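You operate a simulated robot arm through the tools that you are given. There is no shell and no other tool. Be economical: measure what you need, move in short steps, check, and stop when the job is done.

You are at the controls of a simulated robot arm. One attempt, no reset.

## Task
Take the firm fibre pad with the smallest size on its label from the packing bench top and put it on top of the green bottle jack.
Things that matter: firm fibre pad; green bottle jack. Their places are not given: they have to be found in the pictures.

The check looks at the end state, three seconds after you hand in, the way a careful person would. Anything else that was tipped, shoved, dropped, spilled or broken makes it a failure.

## Robot
A 6-joint arm with a two-finger parallel gripper, fixed in place. Base frame: the origin is at the foot of the arm, x ahead of it, y to its left, z up; the work surface is at about z = 0. Units: m, degrees, N and s.
With the tool pointing down near the work surface it reaches from about 0.18 to 0.46 m from the base axis. Its first joint turns from -70.0 to 70.0 degrees. Payload 1.9 kg.
Tool frame: the origin (TCP) lies between the finger pads and is the grasp point; the fingertips stand 0.023 m ahead of it; z points along the fingers, y is the line along which they close. The gripper opens to 0.094 m. The fingers are 0.038 m wide and 0.01 m thick; the gripper's body (0.054 by 0.096 m) begins 0.039 m behind the TCP.
Orientation is told as [roll, pitch, yaw] about the base's x, y, z axes, in that order, counted from this pose: with the fingers straight down and closing along the base's y, the tool's x points along the base's -x, its y along +y and its z along -z.

## Interface
- The arm moves only by the tool servo_tool. Its argument "increments" is one flat list of numbers, 7 for each row, row after row: the shift along the base's x, y, z in m, then the turn, a rotation vector about the base's x, y, z in degrees, then the closure, from 0 (fully open) to 1 (shut). In form: [dx, dy, dz, ax, ay, az, hand, dx, dy, dz, ax, ay, az, hand, ...]. A call has 1 to 20 rows; each row is the pose to reach, as a shift and turn from the pose commanded when the call began. Rows are played at 5 a second. More than 0.05 m and 8.6 degrees between two rows, or a gripper value outside its range, and nothing of the call is played. A pose out of reach is approached as far as the arm can. The call stops where the force on the tool passes 40 N (or 10 N more than at its start, if that is more) or the arm is blocked; 0.2 s more then pass. Each finger travels about 0.108 m/s and halts on what it meets, pressing with about 27 N; the grip force reading is that of the motor and also rises with nothing between the fingers. The clock runs only during rows and for 0.2 s after the last one: add rows that repeat a pose to give the fingers time. It gives the time, the measured TCP pose, the force on the tool (base axes), the opening and the grip force at its end, in the units of the frame above (readings bear some noise).
- Cameras (640 x 400 px; columns grow to the right, rows downward): "scene" is fixed at [0.0688, 0.3096, 0.4333]; the picture's right is [-0.77, -0.64, 0.00], its down [-0.33, 0.39, -0.86] and it looks along [0.55, -0.66, -0.51] (base axes); focal length 214 px, centre (320, 200). "wrist" rides on the gripper at [-0.039, 0, -0.044] in the tool frame; the picture's right is [0.00, -1.00, 0.00], its down [0.97, 0.00, -0.24] and it looks along [0.24, 0.00, 0.97] (tool axes); focal length 218 px, centre (320, 200).
- camera(camera): a new picture of that camera. It takes no simulated time.
- point_at(camera, pixels): there is no depth. For up to 12 entries [column, row, z] of the newest picture of that camera ("zoom" is the newest enlarged one), the place [x, y] in the base frame at which the ray of that pixel passes the height z, good to about 0.003 m, but the place of the scene camera against the robot may be out by one fixed shift of up to 0.018 m in any direction. It takes no simulated time.
- zoom(camera, box): a new picture of the part [left, top, right, bottom] of that camera's present view, enlarged. It takes no simulated time.
- close_job(): hands the job in; it is judged then, once.

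Keep the steps short. Do not move on a guess: measure, check each grasp and each placing, and mend mistakes. In all there are 60 turns and 30 pictures (those below and enlarged ones count). Leave the gripper open and the arm clear of the work at the hand-in unless told otherwise, and finish with a single line.

The tools are called as name(argument=value, ...) on one line, values as JSON. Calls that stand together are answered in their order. servo_tool: Moves the arm, as the interface text tells. Its arguments: {"type":"object","properties":{"increments":{"type":"array","items":{"type":"number"}}},"required":["increments"]} The other tools are called the same way: camera (camera) takes a picture; point_at (camera, pixels) gives the place at which the rays of pixels pass given heights; zoom (camera, box) takes an enlarged picture of a part of a camera's view; close_job () hands the job in.

At the start:

```text
clock: 0.0
ee_pos: [0.27, 0.014, 0.3771]
ee_rot: [0.0, -0.1, 0.0]
wrist_force: [0.0, -1.1, 0.2]
gripper_width: 0.0938
finger_force: 0.1
```

scene: 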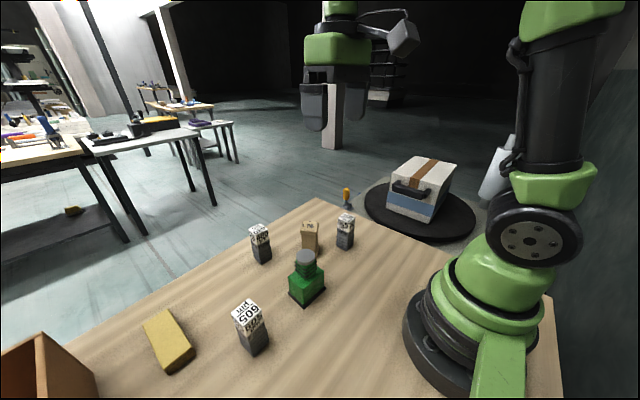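
wrist: 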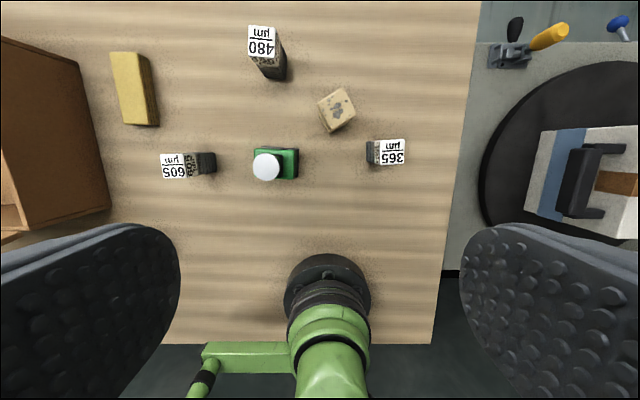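

I see three labelled blocks: 605, 480 and 365 µm. There is also an unlabelled tan block, a yellow pad and the green jack. I'll zoom on the wrist view to read the labels, and on the scene view to judge shapes and heights.

zoom(camera="wrist", box=[230, 10, 430, 200])

zoom(camera="scene", box=[220, 190, 380, 370])

```text
2.11 times, centred on (330, 105) of wrist
```

zoom: 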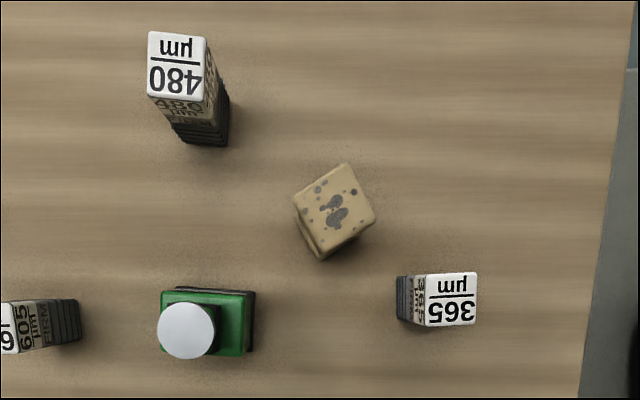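

```text
2.22 times, centred on (300, 280) of scene
```

zoom: 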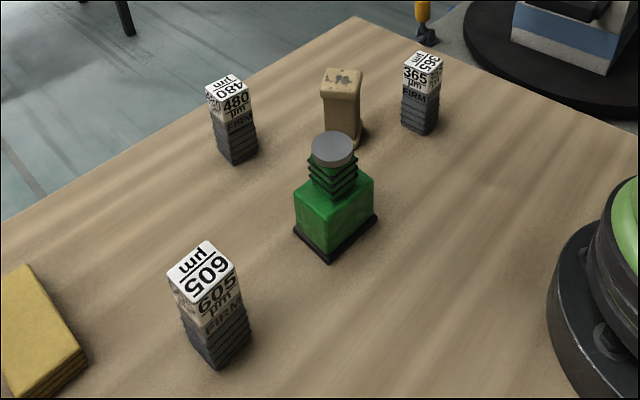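

All three blocks read FIRM, so 365 µm is the smallest. Next I'll measure the block corners, the jack disc and the jack base at candidate heights.

point_at(camera="wrist", pixels=[[366.5, 140.5, 0], [366.5, 161, 0], [379.8, 140.5, 0.07], [379.8, 165, 0.07], [404.9, 139, 0.07], [404.9, 164, 0.07], [266, 167, 0.08], [266, 167, 0.1], [253, 167, 0.09], [280, 167, 0.09], [298, 148, 0], [298, 178, 0]])

point_at(camera="scene", pixels=[[339, 249, 0], [352, 249, 0], [338, 219, 0.06], [347, 215, 0.07], [345, 218, 0.08], [306, 257, 0.08], [306, 257, 0.1], [326, 287, 0], [305, 306, 0], [289, 293, 0]])

```text
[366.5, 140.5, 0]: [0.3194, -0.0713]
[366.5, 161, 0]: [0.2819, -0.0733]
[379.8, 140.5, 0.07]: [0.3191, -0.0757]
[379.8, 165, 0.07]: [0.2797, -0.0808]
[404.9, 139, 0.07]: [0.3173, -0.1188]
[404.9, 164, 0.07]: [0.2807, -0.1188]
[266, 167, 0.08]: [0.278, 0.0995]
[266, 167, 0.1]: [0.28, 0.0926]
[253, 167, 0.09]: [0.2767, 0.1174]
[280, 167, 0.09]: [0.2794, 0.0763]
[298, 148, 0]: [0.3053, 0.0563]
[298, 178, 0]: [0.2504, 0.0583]
```

```text
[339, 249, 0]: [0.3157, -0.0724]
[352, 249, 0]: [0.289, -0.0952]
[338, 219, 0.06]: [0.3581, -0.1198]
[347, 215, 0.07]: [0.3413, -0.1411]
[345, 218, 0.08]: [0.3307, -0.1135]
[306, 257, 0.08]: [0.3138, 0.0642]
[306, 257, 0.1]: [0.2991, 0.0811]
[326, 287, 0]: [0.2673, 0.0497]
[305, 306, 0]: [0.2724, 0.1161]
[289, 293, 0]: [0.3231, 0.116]
```

The rough centres are: 365 block about (0.299, -0.096), jack about (0.278, 0.09) and about 0.10 high. I'll move the wrist camera over the block, staying well above everything, to measure it more accurately.

servo_tool(increments=[0, -0.04, -0.03, 0, 0, 0, 0, 0, -0.08, -0.06, 0, 0, 0, 0, -0.005, -0.11, -0.09, 0, 0, 0, 0, -0.005, -0.11, -0.09, 0, 0, 0, 0])

camera(camera="wrist")

```text
clock: 1.0
ee_pos: [0.2642, -0.0964, 0.2883]
ee_rot: [0.0, 0.0, 0.0]
wrist_force: [-0.4, 0.0, -0.9]
gripper_width: 0.0941
finger_force: 0.1
```

```text
25 pictures are left
```

wrist: 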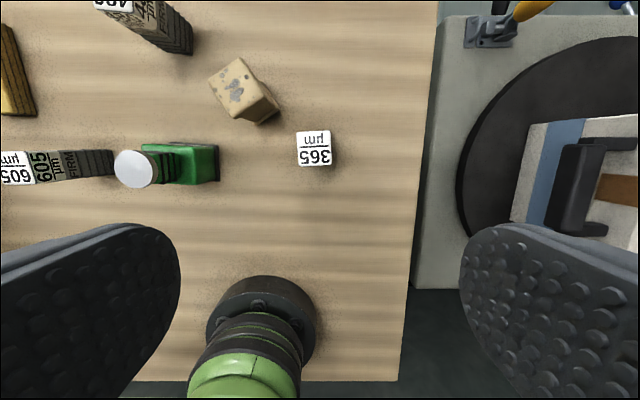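

The block is now seen almost straight down, top at columns 297–331 and rows 131–166. I'll measure its centre and edges, and get a second bearing on the jack disc.

point_at(camera="wrist", pixels=[[314, 148.5, 0.06], [314, 148.5, 0.08], [314, 148.5, 0.1], [297, 148, 0.08], [331, 148, 0.08], [314, 131, 0.08], [314, 166, 0.08], [133, 168, 0.08], [133, 168, 0.1], [133, 168, 0.12], [219, 146, 0], [219, 181, 0]])

zoom(camera="wrist", box=[90, 90, 350, 210])

```text
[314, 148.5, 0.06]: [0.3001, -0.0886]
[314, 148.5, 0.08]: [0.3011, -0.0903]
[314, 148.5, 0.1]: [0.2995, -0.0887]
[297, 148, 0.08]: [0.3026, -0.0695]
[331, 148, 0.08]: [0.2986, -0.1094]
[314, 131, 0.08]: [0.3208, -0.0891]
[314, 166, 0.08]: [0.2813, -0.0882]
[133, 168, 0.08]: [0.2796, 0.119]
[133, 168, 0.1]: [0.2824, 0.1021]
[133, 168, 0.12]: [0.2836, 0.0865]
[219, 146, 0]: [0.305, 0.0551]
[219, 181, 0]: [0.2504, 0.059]
```

```text
2.46 times, centred on (220, 150) of wrist
```

zoom: 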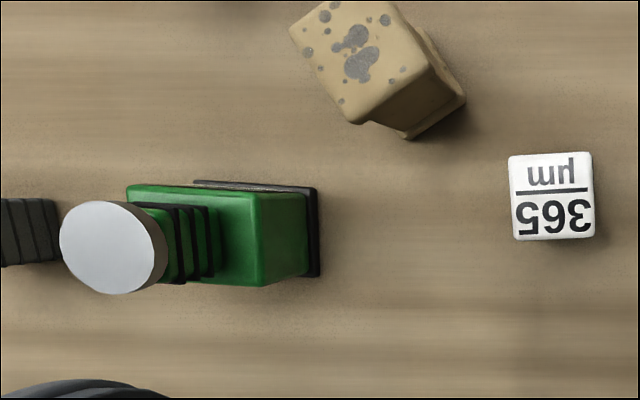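

Block centre reads (0.300, -0.089), about 0.039 wide. The jack disc height is still uncertain (0.10–0.12), so I'll look at it from straight above before gripping anything.

servo_tool(increments=[0, 0.045, 0, 0, 0, 0, 0, 0, 0.09, 0, 0, 0, 0, 0, -0.007, 0.135, 0, 0, 0, 0, 0, -0.015, 0.182, 0, 0, 0, 0, 0, -0.015, 0.182, 0, 0, 0, 0, 0])

camera(camera="wrist")

```text
clock: 2.2
ee_pos: [0.2502, 0.0871, 0.2866]
ee_rot: [0.0, 0.0, -0.2]
wrist_force: [-0.5, 0.1, 0.1]
gripper_width: 0.0942
finger_force: 0.0
```

```text
23 pictures are left
```

wrist: 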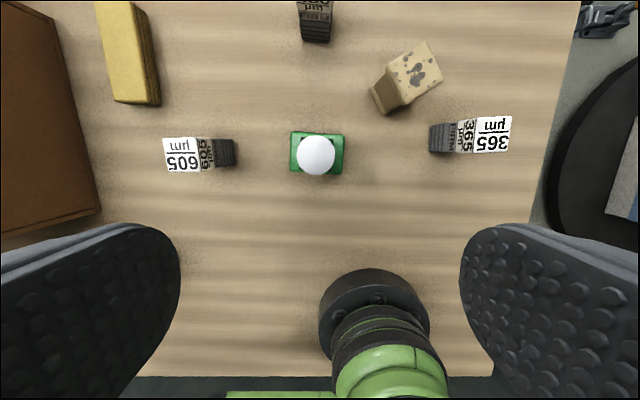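

The disc is centred at (316, 155) with the camera nearly overhead. The 365 block now shows its side, which gives its height.

point_at(camera="wrist", pixels=[[316, 155, 0.1], [316, 155, 0.12], [296, 155, 0.12], [335, 155, 0.12], [492, 134.5, 0.08], [492, 134.5, 0.1], [492, 134.5, 0.12], [430, 138, 0], [290, 132, 0.05], [343, 132, 0.05], [290, 174, 0.05], [343, 174, 0.05]])

```text
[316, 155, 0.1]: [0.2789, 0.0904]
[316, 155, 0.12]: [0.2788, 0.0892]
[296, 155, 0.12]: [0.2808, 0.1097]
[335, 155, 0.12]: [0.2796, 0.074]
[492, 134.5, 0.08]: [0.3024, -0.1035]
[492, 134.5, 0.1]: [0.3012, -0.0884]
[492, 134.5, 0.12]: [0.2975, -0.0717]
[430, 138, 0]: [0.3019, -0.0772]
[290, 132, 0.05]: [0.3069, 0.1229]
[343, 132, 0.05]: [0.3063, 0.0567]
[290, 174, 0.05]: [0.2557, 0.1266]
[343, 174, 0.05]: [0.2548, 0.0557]
```

The block top is at z≈0.10. The disc centre is about (0.280, 0.090) at z≈0.113. Next I'll move above the block at (0.300, -0.089), still high with the hand open.

servo_tool(increments=[0.012, -0.044, 0, 0, 0, 0, 0, 0.025, -0.088, 0, 0, 0, 0, 0, 0.037, -0.132, 0, 0, 0, 0, 0, 0.05, -0.176, 0, 0, 0, 0, 0, 0.05, -0.176, -0.04, 0, 0, 0, 0, 0.05, -0.176, -0.08, 0, 0, 0, 0, 0.05, -0.176, -0.12, 0, 0, 0, 0, 0.05, -0.176, -0.12, 0, 0, 0, 0])

camera(camera="wrist")

```text
clock: 4.0
ee_pos: [0.3003, -0.0895, 0.1686]
ee_rot: [0.0, 0.0, -0.1]
wrist_force: [-0.5, -0.7, 0.0]
gripper_width: 0.0939
finger_force: 0.0
```

```text
22 pictures are left
```

wrist: 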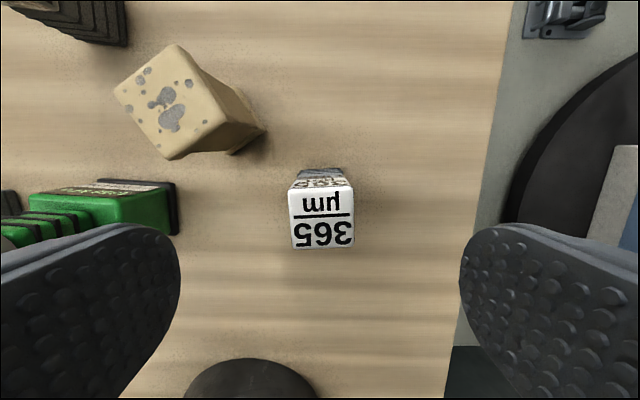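

The block top is centred at (321, 218) and lies midway between the fingers. I'll verify that, and check how close the tan block comes to the left finger's path.

point_at(camera="wrist", pixels=[[321.5, 218, 0.1], [288, 218, 0.1], [354, 218, 0.1], [321, 187, 0.1], [321, 249, 0.1], [231, 117, 0.09], [231, 155, 0.0], [265, 130, 0.0], [173, 160, 0.09]])

```text
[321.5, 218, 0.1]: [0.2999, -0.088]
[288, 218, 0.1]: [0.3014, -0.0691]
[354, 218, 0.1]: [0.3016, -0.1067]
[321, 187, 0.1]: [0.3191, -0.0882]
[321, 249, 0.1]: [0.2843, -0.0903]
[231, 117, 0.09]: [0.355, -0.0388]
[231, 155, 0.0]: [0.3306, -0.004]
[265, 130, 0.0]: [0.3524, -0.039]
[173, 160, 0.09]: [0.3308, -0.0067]
```

The alignment is right: centre (0.300, -0.088), and the tan block stays at x > 0.33. I'll descend to z = 0.072, then close.

servo_tool(increments=[0, 0.001, -0.03, 0, 0, 0, 0, 0, 0.001, -0.06, 0, 0, 0, 0, 0, 0.001, -0.08, 0, 0, 0, 0, 0, 0.001, -0.096, 0, 0, 0, 0, 0, 0.001, -0.096, 0, 0, 0, 0, 0, 0.001, -0.096, 0, 0, 0, 0.4, 0, 0.001, -0.096, 0, 0, 0, 1, 0, 0.001, -0.096, 0, 0, 0, 1, 0, 0.001, -0.096, 0, 0, 0, 1])

```text
clock: 6.0
ee_pos: [0.3008, -0.089, 0.0702]
ee_rot: [0.0, -0.1, 0.0]
wrist_force: [0.3, 0.1, -0.1]
gripper_width: 0.0359
finger_force: 26.9
```

The fingers hold at 0.036 m with 26.9 N. I'll lift 3 cm straight up, then continue to z≈0.24, and look.

servo_tool(increments=[0, 0, 0.015, 0, 0, 0, 1, 0, 0, 0.04, 0, 0, 0, 1, 0, 0, 0.08, 0, 0, 0, 1, 0, 0, 0.12, 0, 0, 0, 1, 0, 0, 0.165, 0, 0, 0, 1, 0, 0, 0.165, 0, 0, 0, 1])

camera(camera="scene")

```text
clock: 7.4
ee_pos: [0.2997, -0.0889, 0.2377]
ee_rot: [0.0, 0.0, 0.0]
wrist_force: [0.0, 0.6, -1.7]
gripper_width: 0.0361
finger_force: 27.5
```

```text
21 pictures are left
```

scene: 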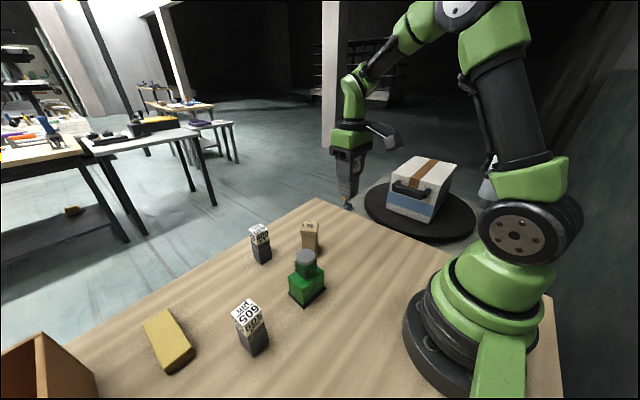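

The block is held. Its bottom is at about z = 0.168, which is 5 cm above the jack top. I'll carry it to above (0.280, 0.090).

servo_tool(increments=[-0.003, 0.03, 0, 0, 0, 0, 1, -0.007, 0.06, 0, 0, 0, 0, 1, -0.01, 0.09, 0, 0, 0, 0, 1, -0.013, 0.12, 0, 0, 0, 0, 1, -0.017, 0.15, 0, 0, 0, 0, 1, -0.02, 0.179, 0, 0, 0, 0, 1, -0.02, 0.179, 0, 0, 0, 0, 1, -0.02, 0.179, 0, 0, 0, 0, 1])

zoom(camera="scene", box=[230, 150, 390, 320])

camera(camera="wrist")

```text
clock: 9.2
ee_pos: [0.2809, 0.0892, 0.2376]
ee_rot: [0.0, 0.1, -0.1]
wrist_force: [0.2, -0.1, -1.6]
gripper_width: 0.0358
finger_force: 26.5
```

```text
2.35 times, centred on (310, 235) of scene
```

zoom: 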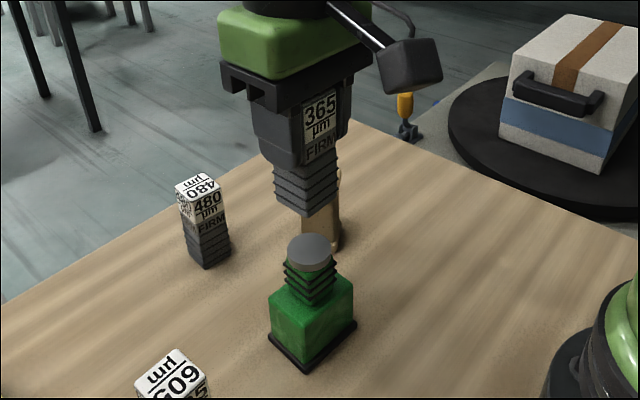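

```text
19 pictures are left
```

wrist: 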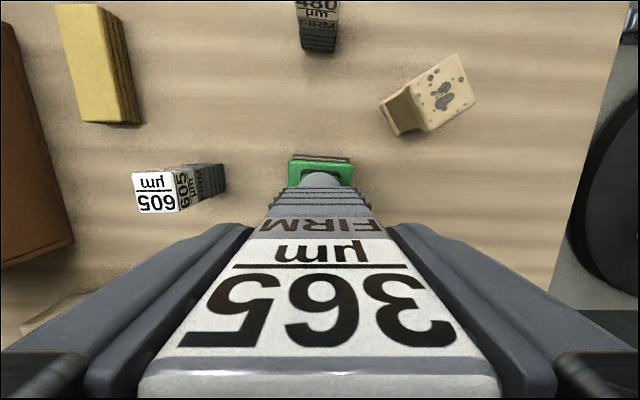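

The block is centred over the disc in y: both sit at about column 320. I'll lower to about z = 0.200, then check the gap from the scene view.

servo_tool(increments=[0, 0, -0.015, 0, 0, 0, 1, 0, 0, -0.03, 0, 0, 0, 1, 0, 0, -0.04, 0, 0, 0, 1, 0, 0, -0.04, 0, 0, 0, 1])

zoom(camera="scene", box=[260, 200, 350, 310])

```text
clock: 10.2
ee_pos: [0.2802, 0.0899, 0.1974]
ee_rot: [0.0, 0.0, 0.0]
wrist_force: [0.0, 0.2, -2.0]
gripper_width: 0.0358
finger_force: 27.1
```

```text
3.64 times, centred on (305, 255) of scene
```

zoom: 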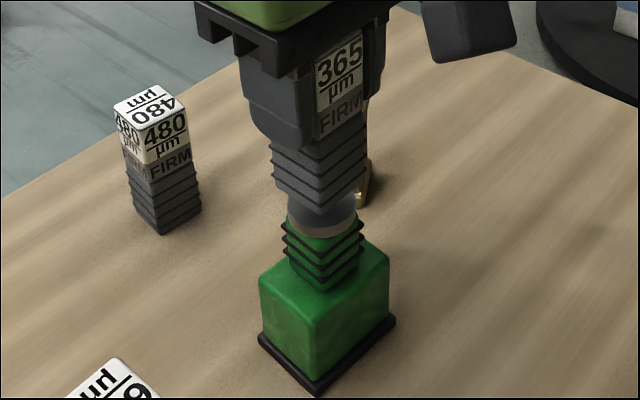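

A gap remains and the block is centred: block at column 320, disc at 322. I'll lower in 2 mm rows and watch the force.

servo_tool(increments=[0, 0, -0.002, 0, 0, 0, 1, 0, 0, -0.004, 0, 0, 0, 1, 0, 0, -0.006, 0, 0, 0, 1, 0, 0, -0.008, 0, 0, 0, 1, 0, 0, -0.008, 0, 0, 0, 1])

zoom(camera="scene", box=[260, 200, 350, 310])

```text
clock: 11.4
ee_pos: [0.2793, 0.0902, 0.1901]
ee_rot: [0.0, -0.1, 0.0]
wrist_force: [0.3, -0.3, -2.8]
gripper_width: 0.0357
finger_force: 27.1
```

```text
3.64 times, centred on (305, 255) of scene
```

zoom: 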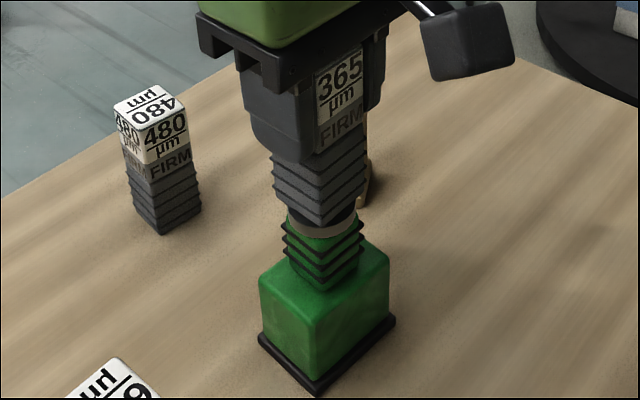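

No contact yet: force is -2.8 N, mostly noise. I'll go on in 1 mm rows.

servo_tool(increments=[0, 0, -0.001, 0, 0, 0, 1, 0, 0, -0.002, 0, 0, 0, 1, 0, 0, -0.003, 0, 0, 0, 1, 0, 0, -0.004, 0, 0, 0, 1, 0, 0, -0.004, 0, 0, 0, 1])

```text
clock: 12.6
ee_pos: [0.2813, 0.0889, 0.1848]
ee_rot: [0.0, 0.1, 0.0]
wrist_force: [0.3, 0.1, -2.4]
gripper_width: 0.0359
finger_force: 26.6
```

Still free at z≈0.185. I'll take three more 1 mm rows.

servo_tool(increments=[0, 0, -0.001, 0, 0, 0, 1, 0, 0, -0.002, 0, 0, 0, 1, 0, 0, -0.003, 0, 0, 0, 1, 0, 0, -0.003, 0, 0, 0, 1])

zoom(camera="scene", box=[260, 200, 350, 310])

```text
clock: 13.6
ee_pos: [0.2804, 0.0899, 0.1825]
ee_rot: [0.0, -0.1, 0.0]
wrist_force: [0.9, -8.3, 27.5]
gripper_width: 0.0361
finger_force: 26.5
```

```text
3.64 times, centred on (305, 255) of scene
```

zoom: 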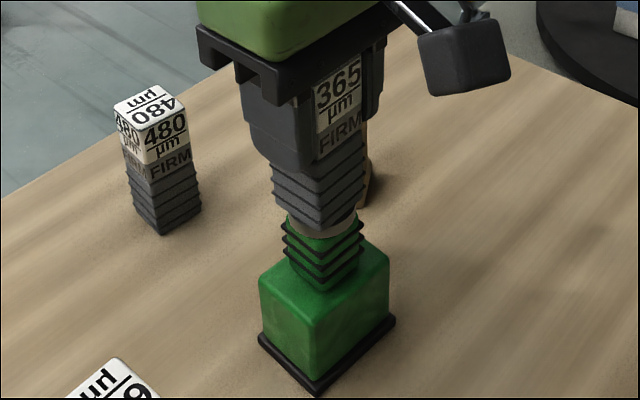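

Contact: 27 N at z≈0.182. I'll ease up about 1 mm to relieve the load before releasing.

servo_tool(increments=[0, 0, 0.0008, 0, 0, 0, 1, 0, 0, 0.0008, 0, 0, 0, 1])

```text
clock: 14.2
ee_pos: [0.2796, 0.0917, 0.1827]
ee_rot: [0.0, 0.2, 0.0]
wrist_force: [2.4, 1.7, 4.9]
gripper_width: 0.0358
finger_force: 26.8
```

The load is now 4.9 N, so the block is resting on the disc. I'll open slowly and hold the pose.

servo_tool(increments=[0, 0, 0, 0, 0, 0, 0.6, 0, 0, 0, 0, 0, 0, 0.5, 0, 0, 0, 0, 0, 0, 0.3, 0, 0, 0, 0, 0, 0, 0, 0, 0, 0, 0, 0, 0, 0, 0, 0, 0, 0, 0, 0, 0])

zoom(camera="scene", box=[250, 180, 370, 310])

camera(camera="wrist")

```text
clock: 15.6
ee_pos: [0.2798, 0.0907, 0.1829]
ee_rot: [0.0, 0.1, 0.0]
wrist_force: [-0.1, -0.7, -0.1]
gripper_width: 0.0942
finger_force: 0.0
```

```text
3.08 times, centred on (310, 245) of scene
```

zoom: 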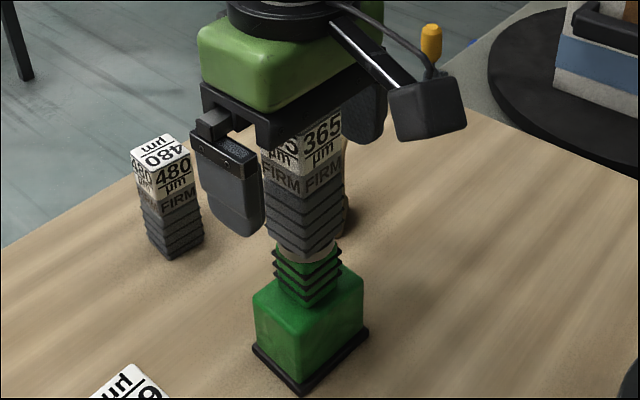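

```text
14 pictures are left
```

wrist: 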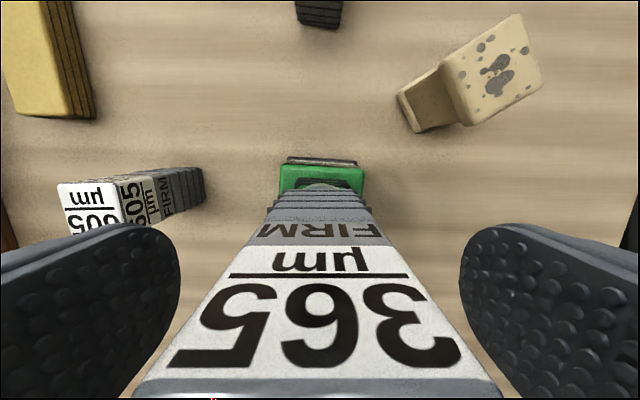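

The block stands upright and free, and the fingers are fully open and clear of it. I'll retreat straight up and look at the result.

servo_tool(increments=[0, 0, 0.02, 0, 0, 0, 0, 0, 0, 0.05, 0, 0, 0, 0, 0, 0, 0.09, 0, 0, 0, 0, 0, 0, 0.13, 0, 0, 0, 0, 0, 0, 0.17, 0, 0, 0, 0, 0, -0.04, 0.19, 0, 0, 0, 0, 0, -0.08, 0.19, 0, 0, 0, 0, 0, -0.08, 0.19, 0, 0, 0, 0])

camera(camera="scene")

camera(camera="wrist")

```text
clock: 17.4
ee_pos: [0.2781, 0.011, 0.3729]
ee_rot: [-0.1, -0.1, 0.0]
wrist_force: [0.4, 0.4, -0.6]
gripper_width: 0.0939
finger_force: 0.0
```

```text
13 pictures are left
```

scene: 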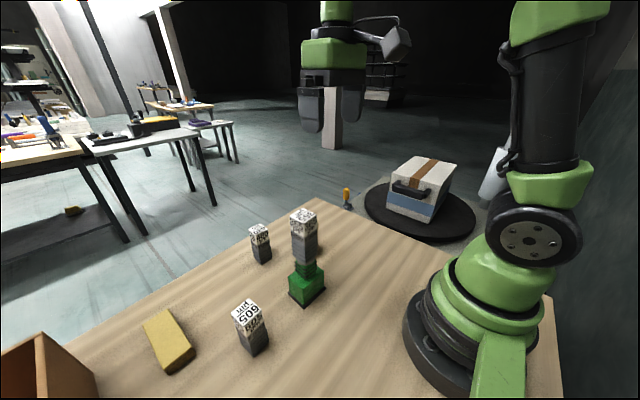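

```text
12 pictures are left
```

wrist: 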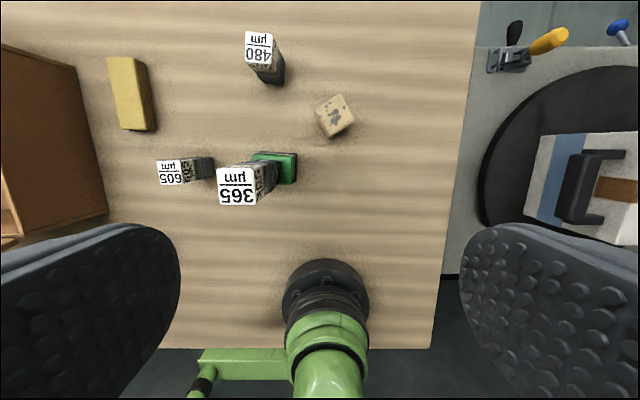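

The 365 µm pad stands upright on the jack, nothing else has moved, the hand is open and the arm is clear. I'll hand in now.

close_job()

```text
The job is handed in.
```

The firm 365 µm pad, the smallest size on the bench, is standing upright on the green bottle jack; nothing else was moved, and the gripper is open and clear.
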